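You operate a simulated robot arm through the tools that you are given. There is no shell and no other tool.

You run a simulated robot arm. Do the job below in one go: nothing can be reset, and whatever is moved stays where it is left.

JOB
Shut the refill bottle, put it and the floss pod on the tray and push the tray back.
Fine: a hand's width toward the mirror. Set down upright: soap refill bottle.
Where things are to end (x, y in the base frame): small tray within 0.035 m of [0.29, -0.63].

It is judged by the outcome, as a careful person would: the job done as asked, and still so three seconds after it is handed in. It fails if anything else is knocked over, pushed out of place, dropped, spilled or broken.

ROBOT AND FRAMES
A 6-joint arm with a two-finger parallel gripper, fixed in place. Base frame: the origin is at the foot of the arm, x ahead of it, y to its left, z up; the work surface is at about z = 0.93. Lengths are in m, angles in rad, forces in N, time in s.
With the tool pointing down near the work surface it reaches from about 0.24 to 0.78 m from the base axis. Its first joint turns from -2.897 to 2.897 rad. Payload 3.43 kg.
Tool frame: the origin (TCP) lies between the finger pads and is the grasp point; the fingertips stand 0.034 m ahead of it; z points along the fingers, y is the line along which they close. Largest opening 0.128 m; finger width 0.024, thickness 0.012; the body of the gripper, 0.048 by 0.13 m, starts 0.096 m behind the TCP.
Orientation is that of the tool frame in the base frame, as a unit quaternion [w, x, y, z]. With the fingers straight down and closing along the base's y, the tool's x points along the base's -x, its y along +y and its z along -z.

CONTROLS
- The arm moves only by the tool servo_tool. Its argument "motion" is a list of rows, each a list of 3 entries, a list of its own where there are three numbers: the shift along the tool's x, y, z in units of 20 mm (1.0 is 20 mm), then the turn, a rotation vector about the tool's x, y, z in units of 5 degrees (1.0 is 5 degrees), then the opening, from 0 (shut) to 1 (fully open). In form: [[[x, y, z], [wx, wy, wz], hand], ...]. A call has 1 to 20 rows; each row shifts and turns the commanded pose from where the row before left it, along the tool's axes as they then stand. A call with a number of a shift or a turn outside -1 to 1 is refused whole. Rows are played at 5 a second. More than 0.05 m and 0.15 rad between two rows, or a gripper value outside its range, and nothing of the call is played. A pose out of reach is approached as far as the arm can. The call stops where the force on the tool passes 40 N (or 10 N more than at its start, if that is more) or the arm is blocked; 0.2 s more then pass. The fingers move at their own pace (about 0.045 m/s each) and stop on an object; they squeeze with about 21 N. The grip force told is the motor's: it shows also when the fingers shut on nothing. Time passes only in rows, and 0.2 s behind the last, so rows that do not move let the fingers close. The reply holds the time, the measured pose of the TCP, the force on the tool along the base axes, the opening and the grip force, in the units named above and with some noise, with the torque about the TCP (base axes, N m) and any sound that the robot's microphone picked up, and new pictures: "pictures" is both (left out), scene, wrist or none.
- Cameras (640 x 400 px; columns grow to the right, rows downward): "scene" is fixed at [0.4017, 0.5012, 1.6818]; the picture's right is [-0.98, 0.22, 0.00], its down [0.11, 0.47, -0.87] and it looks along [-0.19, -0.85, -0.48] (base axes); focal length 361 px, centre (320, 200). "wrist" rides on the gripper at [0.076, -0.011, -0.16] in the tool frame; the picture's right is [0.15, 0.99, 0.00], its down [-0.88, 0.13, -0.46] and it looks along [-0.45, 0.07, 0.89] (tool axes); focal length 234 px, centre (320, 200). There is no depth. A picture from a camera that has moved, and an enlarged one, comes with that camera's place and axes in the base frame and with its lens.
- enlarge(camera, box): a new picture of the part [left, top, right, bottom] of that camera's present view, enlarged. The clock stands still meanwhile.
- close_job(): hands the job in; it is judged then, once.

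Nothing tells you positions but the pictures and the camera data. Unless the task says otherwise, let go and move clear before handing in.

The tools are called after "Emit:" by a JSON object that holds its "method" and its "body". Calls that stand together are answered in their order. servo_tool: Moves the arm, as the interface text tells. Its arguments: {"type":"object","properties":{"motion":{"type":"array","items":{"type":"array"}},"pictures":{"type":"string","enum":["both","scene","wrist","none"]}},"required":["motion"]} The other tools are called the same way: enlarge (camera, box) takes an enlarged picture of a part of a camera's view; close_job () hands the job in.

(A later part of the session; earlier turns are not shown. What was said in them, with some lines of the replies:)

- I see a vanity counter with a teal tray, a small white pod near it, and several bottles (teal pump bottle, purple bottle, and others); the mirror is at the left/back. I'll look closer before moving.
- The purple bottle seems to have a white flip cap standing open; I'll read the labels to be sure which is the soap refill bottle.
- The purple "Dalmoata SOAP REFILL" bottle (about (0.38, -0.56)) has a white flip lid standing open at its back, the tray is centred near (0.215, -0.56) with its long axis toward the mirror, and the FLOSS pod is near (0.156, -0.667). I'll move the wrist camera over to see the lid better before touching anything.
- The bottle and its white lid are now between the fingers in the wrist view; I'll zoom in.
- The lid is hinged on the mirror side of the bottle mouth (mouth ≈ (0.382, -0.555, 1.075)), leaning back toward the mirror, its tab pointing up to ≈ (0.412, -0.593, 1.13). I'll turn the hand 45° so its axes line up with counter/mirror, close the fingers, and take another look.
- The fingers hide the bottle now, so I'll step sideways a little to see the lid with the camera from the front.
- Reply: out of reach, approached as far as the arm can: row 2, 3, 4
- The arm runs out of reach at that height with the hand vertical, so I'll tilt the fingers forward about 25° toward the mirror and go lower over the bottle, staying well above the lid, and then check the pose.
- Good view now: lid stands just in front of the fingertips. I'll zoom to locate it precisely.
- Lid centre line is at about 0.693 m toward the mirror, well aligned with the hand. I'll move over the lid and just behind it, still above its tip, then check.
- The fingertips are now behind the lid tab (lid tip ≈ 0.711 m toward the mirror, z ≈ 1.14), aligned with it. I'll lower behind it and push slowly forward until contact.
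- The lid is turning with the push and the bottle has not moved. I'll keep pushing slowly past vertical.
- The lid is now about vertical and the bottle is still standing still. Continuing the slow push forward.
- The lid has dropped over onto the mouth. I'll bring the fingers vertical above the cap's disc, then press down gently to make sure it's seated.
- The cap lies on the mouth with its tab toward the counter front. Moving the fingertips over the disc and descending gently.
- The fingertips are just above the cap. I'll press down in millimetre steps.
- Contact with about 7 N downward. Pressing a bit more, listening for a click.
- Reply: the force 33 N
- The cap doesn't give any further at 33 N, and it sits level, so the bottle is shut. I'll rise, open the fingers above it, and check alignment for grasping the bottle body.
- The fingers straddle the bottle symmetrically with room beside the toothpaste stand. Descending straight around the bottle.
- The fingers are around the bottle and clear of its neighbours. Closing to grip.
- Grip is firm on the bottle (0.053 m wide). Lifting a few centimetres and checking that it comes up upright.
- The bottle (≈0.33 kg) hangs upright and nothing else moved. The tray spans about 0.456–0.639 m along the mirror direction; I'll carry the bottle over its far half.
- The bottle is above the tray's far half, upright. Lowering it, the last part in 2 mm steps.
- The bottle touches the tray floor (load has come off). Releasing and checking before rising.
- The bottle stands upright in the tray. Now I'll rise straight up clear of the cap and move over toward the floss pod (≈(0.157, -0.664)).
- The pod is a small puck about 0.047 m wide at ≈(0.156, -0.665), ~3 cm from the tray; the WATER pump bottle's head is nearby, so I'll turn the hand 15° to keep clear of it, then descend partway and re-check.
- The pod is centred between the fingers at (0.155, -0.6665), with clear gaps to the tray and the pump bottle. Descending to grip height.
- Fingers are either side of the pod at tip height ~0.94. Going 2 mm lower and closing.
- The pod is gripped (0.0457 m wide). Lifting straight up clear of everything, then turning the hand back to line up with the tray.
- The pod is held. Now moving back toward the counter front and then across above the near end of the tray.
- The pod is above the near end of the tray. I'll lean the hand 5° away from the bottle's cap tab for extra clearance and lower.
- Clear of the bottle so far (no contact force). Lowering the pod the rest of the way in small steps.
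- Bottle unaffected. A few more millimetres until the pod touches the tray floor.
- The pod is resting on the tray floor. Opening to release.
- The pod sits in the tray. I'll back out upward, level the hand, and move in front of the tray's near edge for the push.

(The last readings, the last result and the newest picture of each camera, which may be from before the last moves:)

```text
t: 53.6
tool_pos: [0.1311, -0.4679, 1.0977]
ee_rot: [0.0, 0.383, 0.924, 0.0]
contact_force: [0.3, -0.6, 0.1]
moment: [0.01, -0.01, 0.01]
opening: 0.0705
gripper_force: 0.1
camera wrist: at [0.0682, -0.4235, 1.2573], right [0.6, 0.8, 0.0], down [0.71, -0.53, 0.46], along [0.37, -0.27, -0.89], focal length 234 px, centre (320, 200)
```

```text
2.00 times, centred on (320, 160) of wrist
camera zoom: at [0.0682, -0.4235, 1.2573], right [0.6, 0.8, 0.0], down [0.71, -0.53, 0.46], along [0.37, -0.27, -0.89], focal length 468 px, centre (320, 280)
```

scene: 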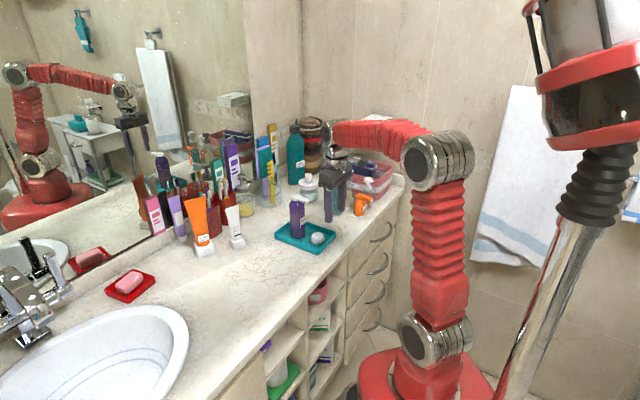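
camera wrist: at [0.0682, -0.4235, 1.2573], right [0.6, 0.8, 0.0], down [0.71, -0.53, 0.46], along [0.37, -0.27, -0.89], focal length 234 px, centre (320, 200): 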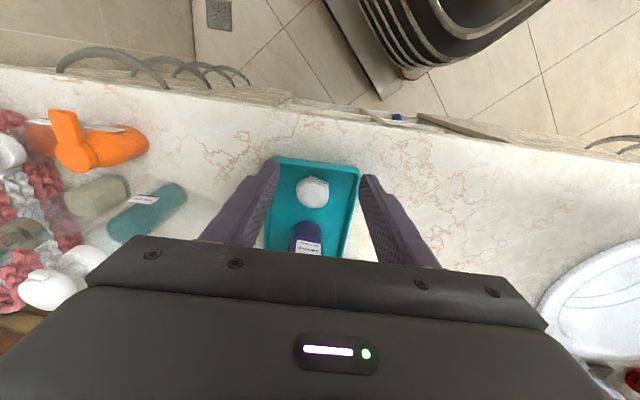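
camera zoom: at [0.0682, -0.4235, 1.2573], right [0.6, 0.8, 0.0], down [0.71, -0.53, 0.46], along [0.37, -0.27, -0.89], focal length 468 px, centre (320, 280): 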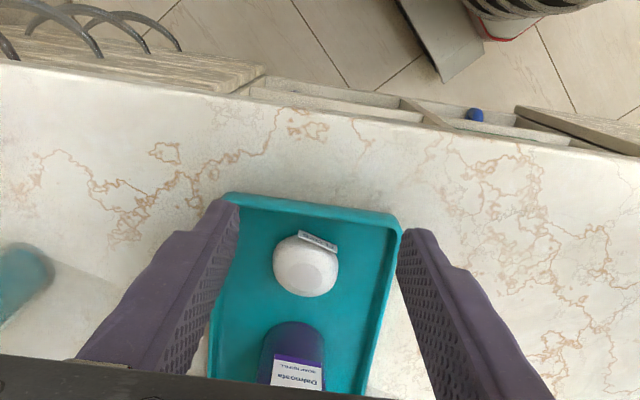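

Both items sit in the tray: bottle upright, pod in front. The hand is in front of the near edge (edge at ≈0.452, finger face at ≈0.436). Backing off slightly more and lowering to just above the counter.

Emit:
{"method": "servo_tool", "body": {"motion": [[[0.35, 0, 0], [0, 0, 0], 0.55], [[0, 0, 0.9], [0, 0, 0], 0.55], [[0, 0, 0.9], [0, 0, 0], 0.55], [[0, 0, 0.9], [0, 0, 0], 0.55], [[0, 0, 0.9], [0, 0, 0], 0.55], [[0, 0, 0.9], [0, 0, 0], 0.55], [[0, 0, 0.9], [0, 0, 0], 0.55], [[0, 0, 0.4], [0, 0, 0], 0.55], [[0, 0, 0.3], [0, 0, 0], 0.55], [[0, 0, 0], [0, 0, 0], 0.55]], "pictures": "both"}}

Emit:
{"method": "enlarge", "body": {"camera": "scene", "box": [260, 150, 380, 260]}}

Emit:
{"method": "enlarge", "body": {"camera": "wrist", "box": [200, 60, 440, 260]}}

```text
t: 55.8
tool_pos: [0.1259, -0.4638, 0.976]
ee_rot: [0.001, 0.384, 0.924, -0.001]
contact_force: [0.4, 0.0, -0.1]
moment: [0.01, -0.06, 0.0]
opening: 0.0704
gripper_force: 0.1
camera wrist: at [0.0631, -0.4191, 1.1361], right [0.6, 0.8, 0.0], down [0.71, -0.53, 0.46], along [0.37, -0.27, -0.89], focal length 234 px, centre (320, 200)
```

scene: 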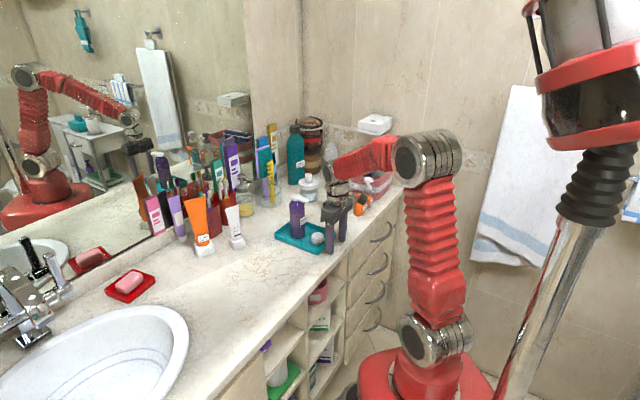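
wrist: 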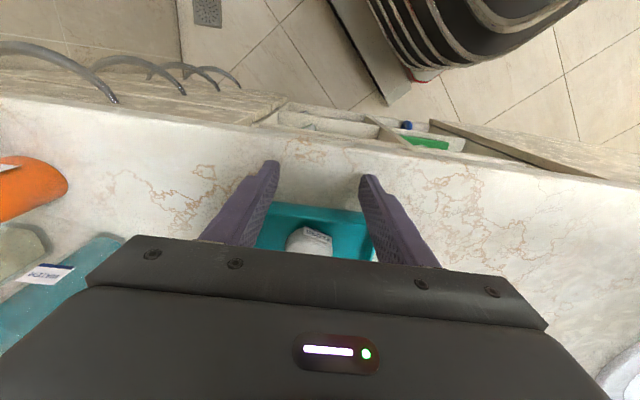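

```text
3.64 times, centred on (320, 205) of scene
camera zoom: at [0.4017, 0.5012, 1.6818], right [-0.98, 0.22, 0.0], down [0.11, 0.47, -0.87], along [-0.19, -0.85, -0.48], focal length 1312 px, centre (320, 182)
```

zoom: 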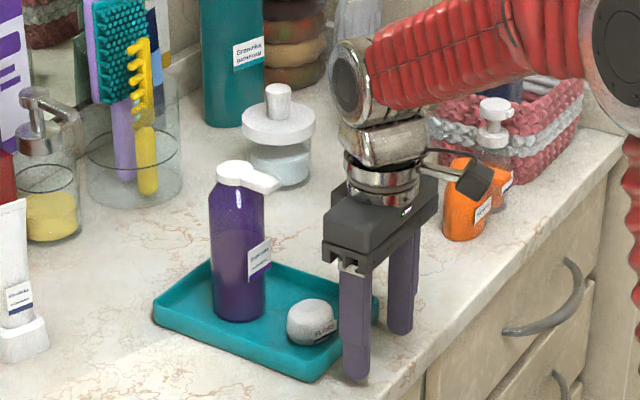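

```text
2.00 times, centred on (320, 160) of wrist
camera zoom: at [0.0631, -0.4191, 1.1361], right [0.6, 0.8, 0.0], down [0.71, -0.53, 0.46], along [0.37, -0.27, -0.89], focal length 468 px, centre (320, 280)
```

zoom: 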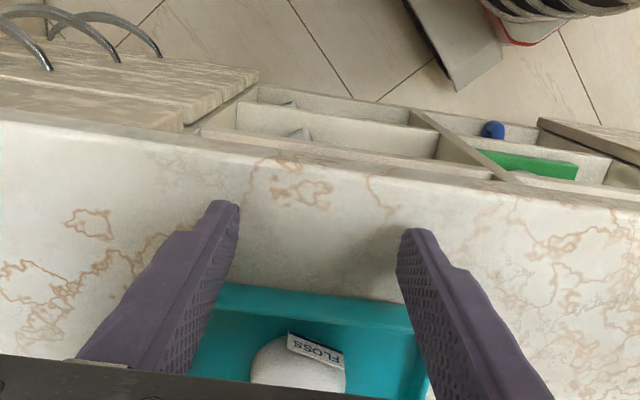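

Fingers are lined up against the tray's near edge. Starting the push toward the mirror slowly (about 2 cm/s), then checking.

Emit:
{"method": "servo_tool", "body": {"motion": [[[0, 0, 0.13], [0, 0, 0], 0.55], [[-0.4, 0, 0], [0, 0, 0], 0.55], [[-0.3, 0, 0], [0, 0, 0], 0.55], [[-0.15, 0, 0], [0, 0, 0], 0.55], [[-0.15, 0, 0], [0, 0, 0], 0.55], [[-0.15, 0, 0], [0, 0, 0], 0.55], [[-0.2, 0, 0], [0, 0, 0], 0.55], [[-0.2, 0, 0], [0, 0, 0], 0.55], [[-0.2, 0, 0], [0, 0, 0], 0.55], [[-0.2, 0, 0], [0, 0, 0], 0.55], [[-0.2, 0, 0], [0, 0, 0], 0.55], [[-0.2, 0, 0], [0, 0, 0], 0.55]], "pictures": "both"}}

Emit:
{"method": "enlarge", "body": {"camera": "scene", "box": [240, 150, 360, 260]}}

```text
t: 58.4
tool_pos: [0.1591, -0.4979, 0.9713]
ee_rot: [0.0, 0.384, 0.923, 0.0]
contact_force: [-2.7, 1.9, -0.1]
moment: [0.06, -0.01, -0.02]
opening: 0.0703
gripper_force: 0.1
camera wrist: at [0.0963, -0.4524, 1.1329], right [0.6, 0.8, 0.0], down [0.71, -0.53, 0.46], along [0.37, -0.27, -0.89], focal length 234 px, centre (320, 200)
```

scene: 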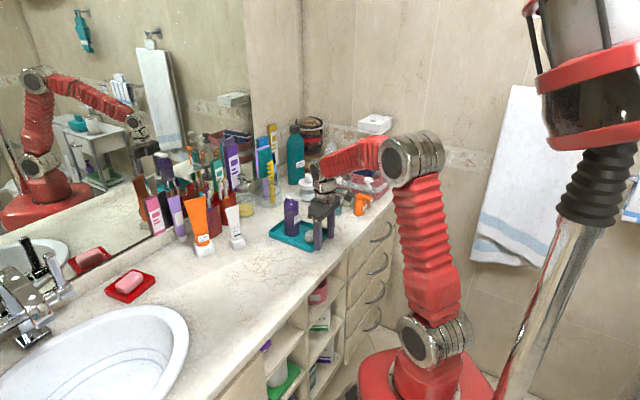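
wrist: 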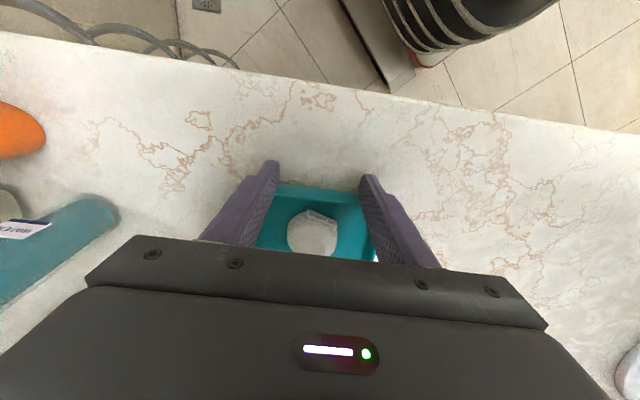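

```text
3.64 times, centred on (300, 205) of scene
camera zoom: at [0.4017, 0.5012, 1.6818], right [-0.98, 0.22, 0.0], down [0.11, 0.47, -0.87], along [-0.19, -0.85, -0.48], focal length 1312 px, centre (393, 182)
```

zoom: 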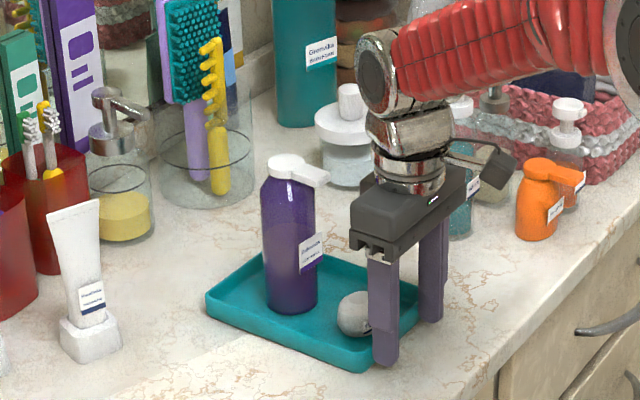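

The tray slides straight, with the bottle upright and a push force of only ~3 N. Continuing.

Emit:
{"method": "servo_tool", "body": {"motion": [[[-0.2, 0, 0], [0, 0, 0], 0.55], [[-0.2, 0, 0], [0, 0, 0], 0.55], [[-0.2, 0, 0], [0, 0, 0], 0.55], [[-0.2, 0, 0], [0, 0, 0], 0.55], [[-0.2, 0, 0], [0, 0, 0], 0.55], [[-0.2, 0, 0], [0, 0, 0], 0.55], [[-0.2, 0, 0], [0, 0, 0], 0.55], [[-0.2, 0, 0], [0, 0, 0], 0.55], [[-0.2, 0, 0], [0, 0, 0], 0.55], [[-0.2, 0, 0], [0, 0, 0], 0.55], [[-0.2, 0, 0], [0, 0, 0], 0.55], [[-0.2, 0, 0], [0, 0, 0], 0.55], [[-0.2, 0, 0], [0, 0, 0], 0.55], [[-0.2, 0, 0], [0, 0, 0], 0.55]], "pictures": "both"}}

Emit:
{"method": "enlarge", "body": {"camera": "scene", "box": [220, 160, 340, 260]}}

```text
t: 61.4
tool_pos: [0.1997, -0.5357, 0.9735]
ee_rot: [0.0, 0.383, 0.924, 0.0]
contact_force: [-0.9, 1.7, 0.6]
moment: [0.0, 0.07, 0.01]
opening: 0.0703
gripper_force: 0.1
camera wrist: at [0.1368, -0.4914, 1.1335], right [0.6, 0.8, 0.0], down [0.71, -0.53, 0.46], along [0.37, -0.27, -0.89], focal length 234 px, centre (320, 200)
```

scene: 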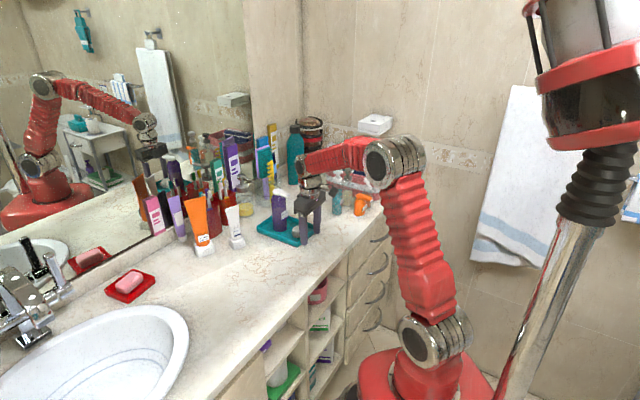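
wrist: 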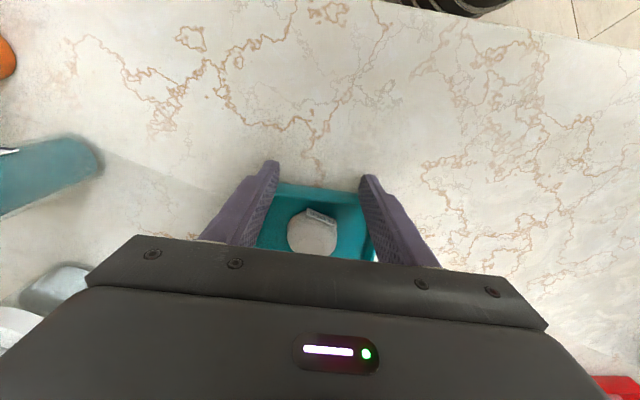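

```text
4.00 times, centred on (280, 210) of scene
camera zoom: at [0.4017, 0.5012, 1.6818], right [-0.98, 0.22, 0.0], down [0.11, 0.47, -0.87], along [-0.19, -0.85, -0.48], focal length 1443 px, centre (480, 160)
```

zoom: 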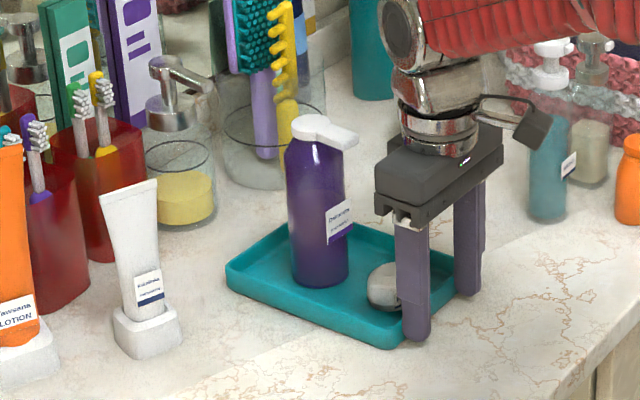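

The tray centre is now at about 0.626 m along the mirror direction against the 0.6505 target, so about 2.4 cm remain.

Emit:
{"method": "servo_tool", "body": {"motion": [[[-0.2, 0, 0], [0, 0, 0], 0.55], [[-0.2, 0, 0], [0, 0, 0], 0.55], [[-0.2, 0, 0], [0, 0, 0], 0.55], [[-0.2, 0, 0], [0, 0, 0], 0.55], [[-0.2, 0, 0], [0, 0, 0], 0.55], [[-0.2, 0, 0], [0, 0, 0], 0.55], [[0, 0, 0], [0, 0, 0], 0.55]], "pictures": "both"}}

Emit:
{"method": "enlarge", "body": {"camera": "scene", "box": [220, 160, 340, 260]}}

```text
t: 63.0
tool_pos: [0.2139, -0.5534, 0.9726]
ee_rot: [0.0, 0.383, 0.924, 0.0]
contact_force: [-1.2, 0.8, 0.4]
moment: [0.02, 0.08, -0.04]
opening: 0.0701
gripper_force: 0.1
camera wrist: at [0.1527, -0.5089, 1.1329], right [0.6, 0.8, 0.0], down [0.71, -0.53, 0.46], along [0.37, -0.27, -0.89], focal length 234 px, centre (320, 200)
```

scene: 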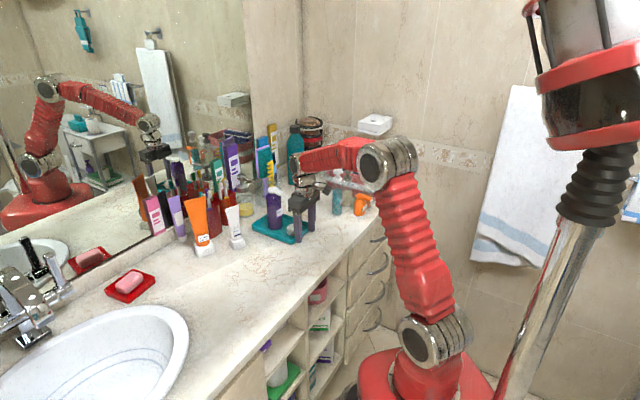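
wrist: 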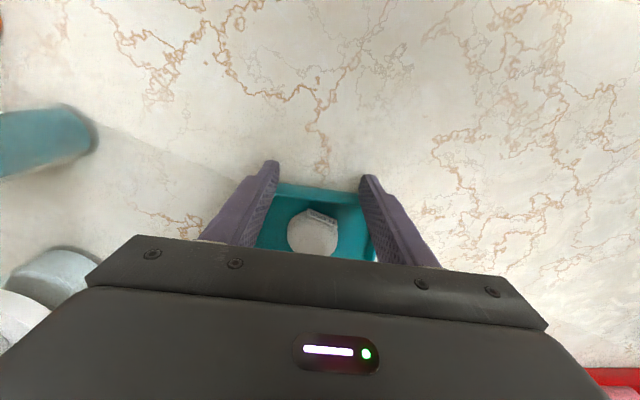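

```text
4.00 times, centred on (280, 210) of scene
camera zoom: at [0.4017, 0.5012, 1.6818], right [-0.98, 0.22, 0.0], down [0.11, 0.47, -0.87], along [-0.19, -0.85, -0.48], focal length 1443 px, centre (480, 160)
```

zoom: 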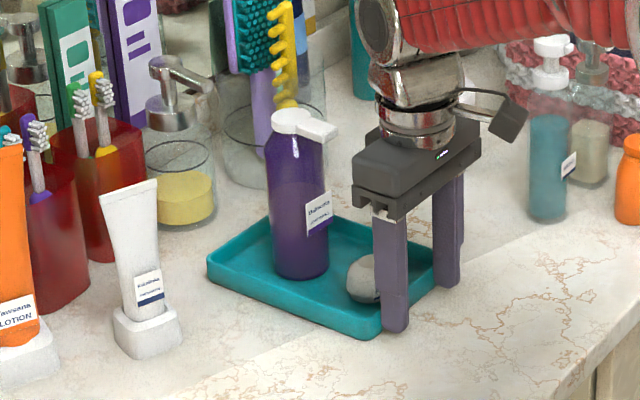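

The tray should now be about at the target. Backing the fingers off from the edge and rising to measure.

Emit:
{"method": "servo_tool", "body": {"motion": [[[0.4, 0, 0], [0, 0, 0], 0.55], [[0.8, 0, 0], [0, 0, 0], 0.55], [[0.8, 0, 0], [0, 0, 0], 0.55], [[0.5, 0, -0.8], [0, 0, 0], 0.55], [[0.5, 0, -1], [0, 0, 0], 0.55], [[0, 0, -1], [0, 0, 0], 0.55], [[0, 0, -1], [0, 0, 0], 0.55], [[0, 0, -1], [0, 0, 0], 0.55], [[0, 0, -1], [0, 0, 0], 0.55], [[0, 0, -1], [0, 0, 0], 0.55], [[0, 0, -1], [0, 0, 0], 0.55], [[0, 0, -1], [0, 0, 0], 0.55]], "pictures": "both"}}

Emit:
{"method": "enlarge", "body": {"camera": "scene", "box": [220, 160, 340, 260]}}

Emit:
{"method": "enlarge", "body": {"camera": "wrist", "box": [200, 80, 440, 260]}}

```text
t: 65.6
tool_pos: [0.1722, -0.5104, 1.1482]
ee_rot: [-0.001, 0.384, 0.923, 0.0]
contact_force: [0.0, 0.4, -0.1]
moment: [0.01, -0.01, 0.04]
opening: 0.0703
gripper_force: 0.1
camera wrist: at [0.1092, -0.466, 1.3091], right [0.6, 0.8, 0.0], down [0.71, -0.53, 0.46], along [0.37, -0.27, -0.89], focal length 234 px, centre (320, 200)
```

scene: 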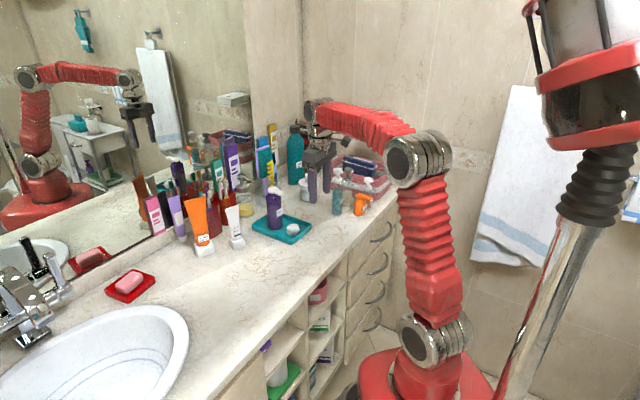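
wrist: 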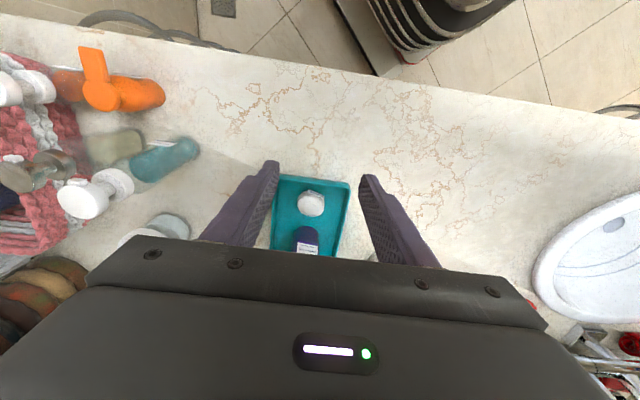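

```text
4.00 times, centred on (280, 210) of scene
camera zoom: at [0.4017, 0.5012, 1.6818], right [-0.98, 0.22, 0.0], down [0.11, 0.47, -0.87], along [-0.19, -0.85, -0.48], focal length 1443 px, centre (480, 160)
```

zoom: 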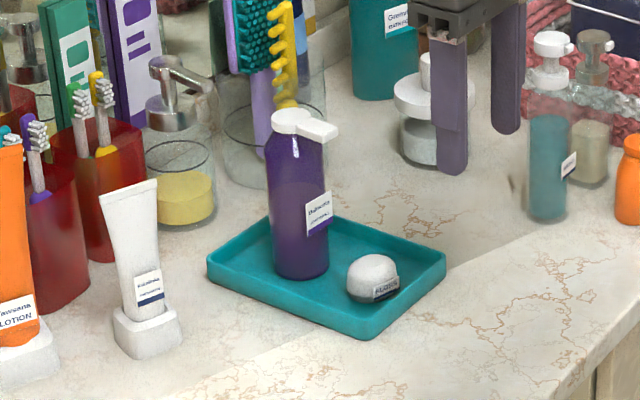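

```text
2.22 times, centred on (320, 170) of wrist
camera zoom: at [0.1092, -0.466, 1.3091], right [0.6, 0.8, 0.0], down [0.71, -0.53, 0.46], along [0.37, -0.27, -0.89], focal length 520 px, centre (320, 267)
```

zoom: 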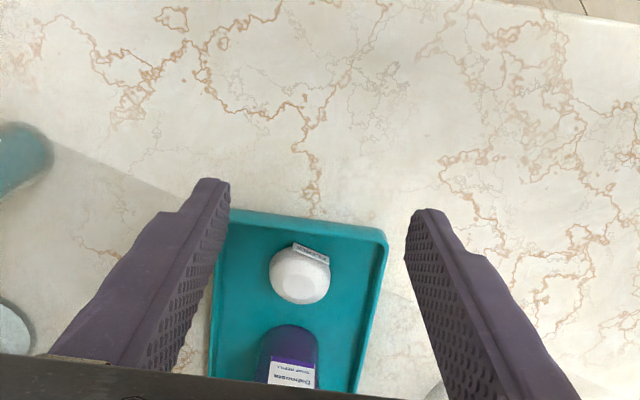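

The tray centre now measures about (0.295, -0.631), within half a centimetre of the target, with the bottle upright and the pod in front of it. I'll move further clear and do a last check of the cap and surroundings.

Emit:
{"method": "servo_tool", "body": {"motion": [[[0.8, 0, -0.8], [0, 0, 0], 0.55], [[0.8, 0, -0.8], [0, 0, 0], 0.55], [[0.8, 0, -0.8], [0, 0, 0], 0.55], [[0, 0, 0], [0, 0, 0], 0.55], [[0, 0, 0], [0, 0, 0], 0.55]], "pictures": "both"}}

Emit:
{"method": "enlarge", "body": {"camera": "scene", "box": [250, 175, 320, 250]}}

Emit:
{"method": "enlarge", "body": {"camera": "scene", "box": [130, 110, 410, 285]}}

```text
t: 66.8
tool_pos: [0.1361, -0.4778, 1.1956]
ee_rot: [0.0, 0.384, 0.923, 0.0]
contact_force: [-0.1, 0.9, -0.6]
moment: [-0.03, -0.03, -0.06]
opening: 0.0705
gripper_force: 0.0
camera wrist: at [0.0747, -0.4329, 1.3562], right [0.6, 0.8, 0.0], down [0.71, -0.53, 0.46], along [0.37, -0.27, -0.89], focal length 234 px, centre (320, 200)
```

scene: 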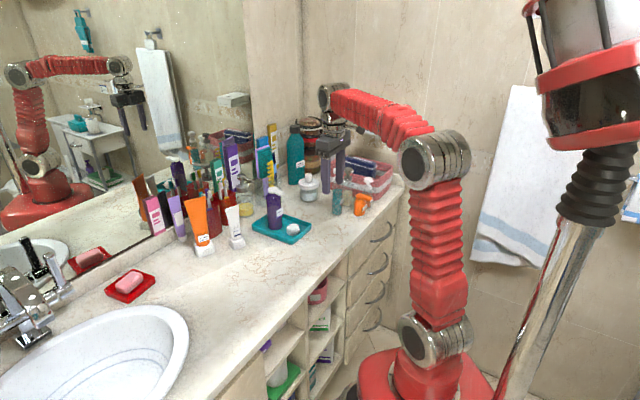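
wrist: 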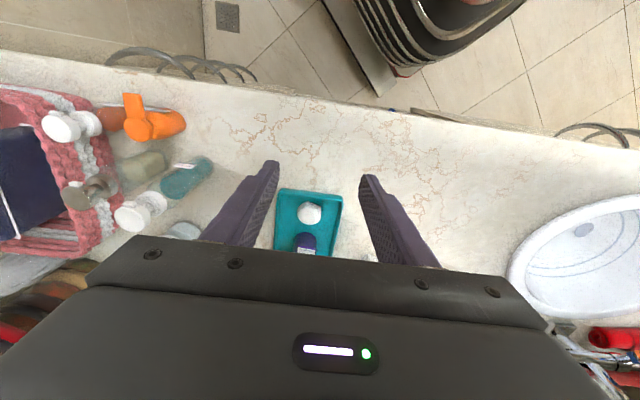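

```text
5.33 times, centred on (285, 212) of scene
camera zoom: at [0.4017, 0.5012, 1.6818], right [-0.98, 0.22, 0.0], down [0.11, 0.47, -0.87], along [-0.19, -0.85, -0.48], focal length 1924 px, centre (507, 133)
```

zoom: 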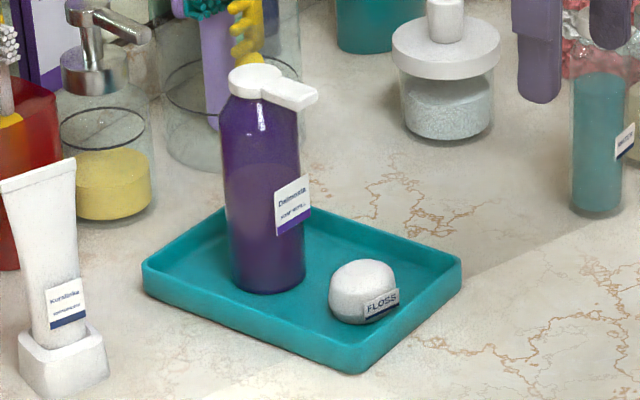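

```text
2.29 times, centred on (270, 198) of scene
camera zoom: at [0.4017, 0.5012, 1.6818], right [-0.98, 0.22, 0.0], down [0.11, 0.47, -0.87], along [-0.19, -0.85, -0.48], focal length 824 px, centre (434, 206)
```

zoom: 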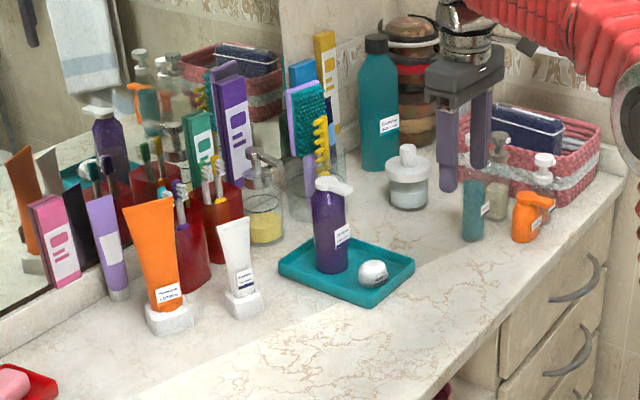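

The soap refill bottle is shut and upright on the tray, the floss pod sits in front of it, and the tray is at about (0.295, -0.631). Nothing else has moved and the hand is empty and clear, so I'm handing the job in.

Emit:
{"method": "close_job", "body": {}}

```text
The job is handed in.
```

The job is done and handed in: the soap refill bottle is shut and standing upright on the tray, with the floss pod in front of it. I pushed the tray back toward the mirror.

- **Tray:** its centre measures about (0.295, -0.631) from the scene camera, roughly 5 mm from the target of (0.29, -0.63).
- **Bottle cap:** it sits level on the mouth and did not move when I pressed it with about 33 N. I heard no click, so I can't say whether it has a latch.
- **Everything else:** in the final pictures, nothing else on the counter has been moved, knocked over or spilled. The gripper was open and clear of the items when I handed in.
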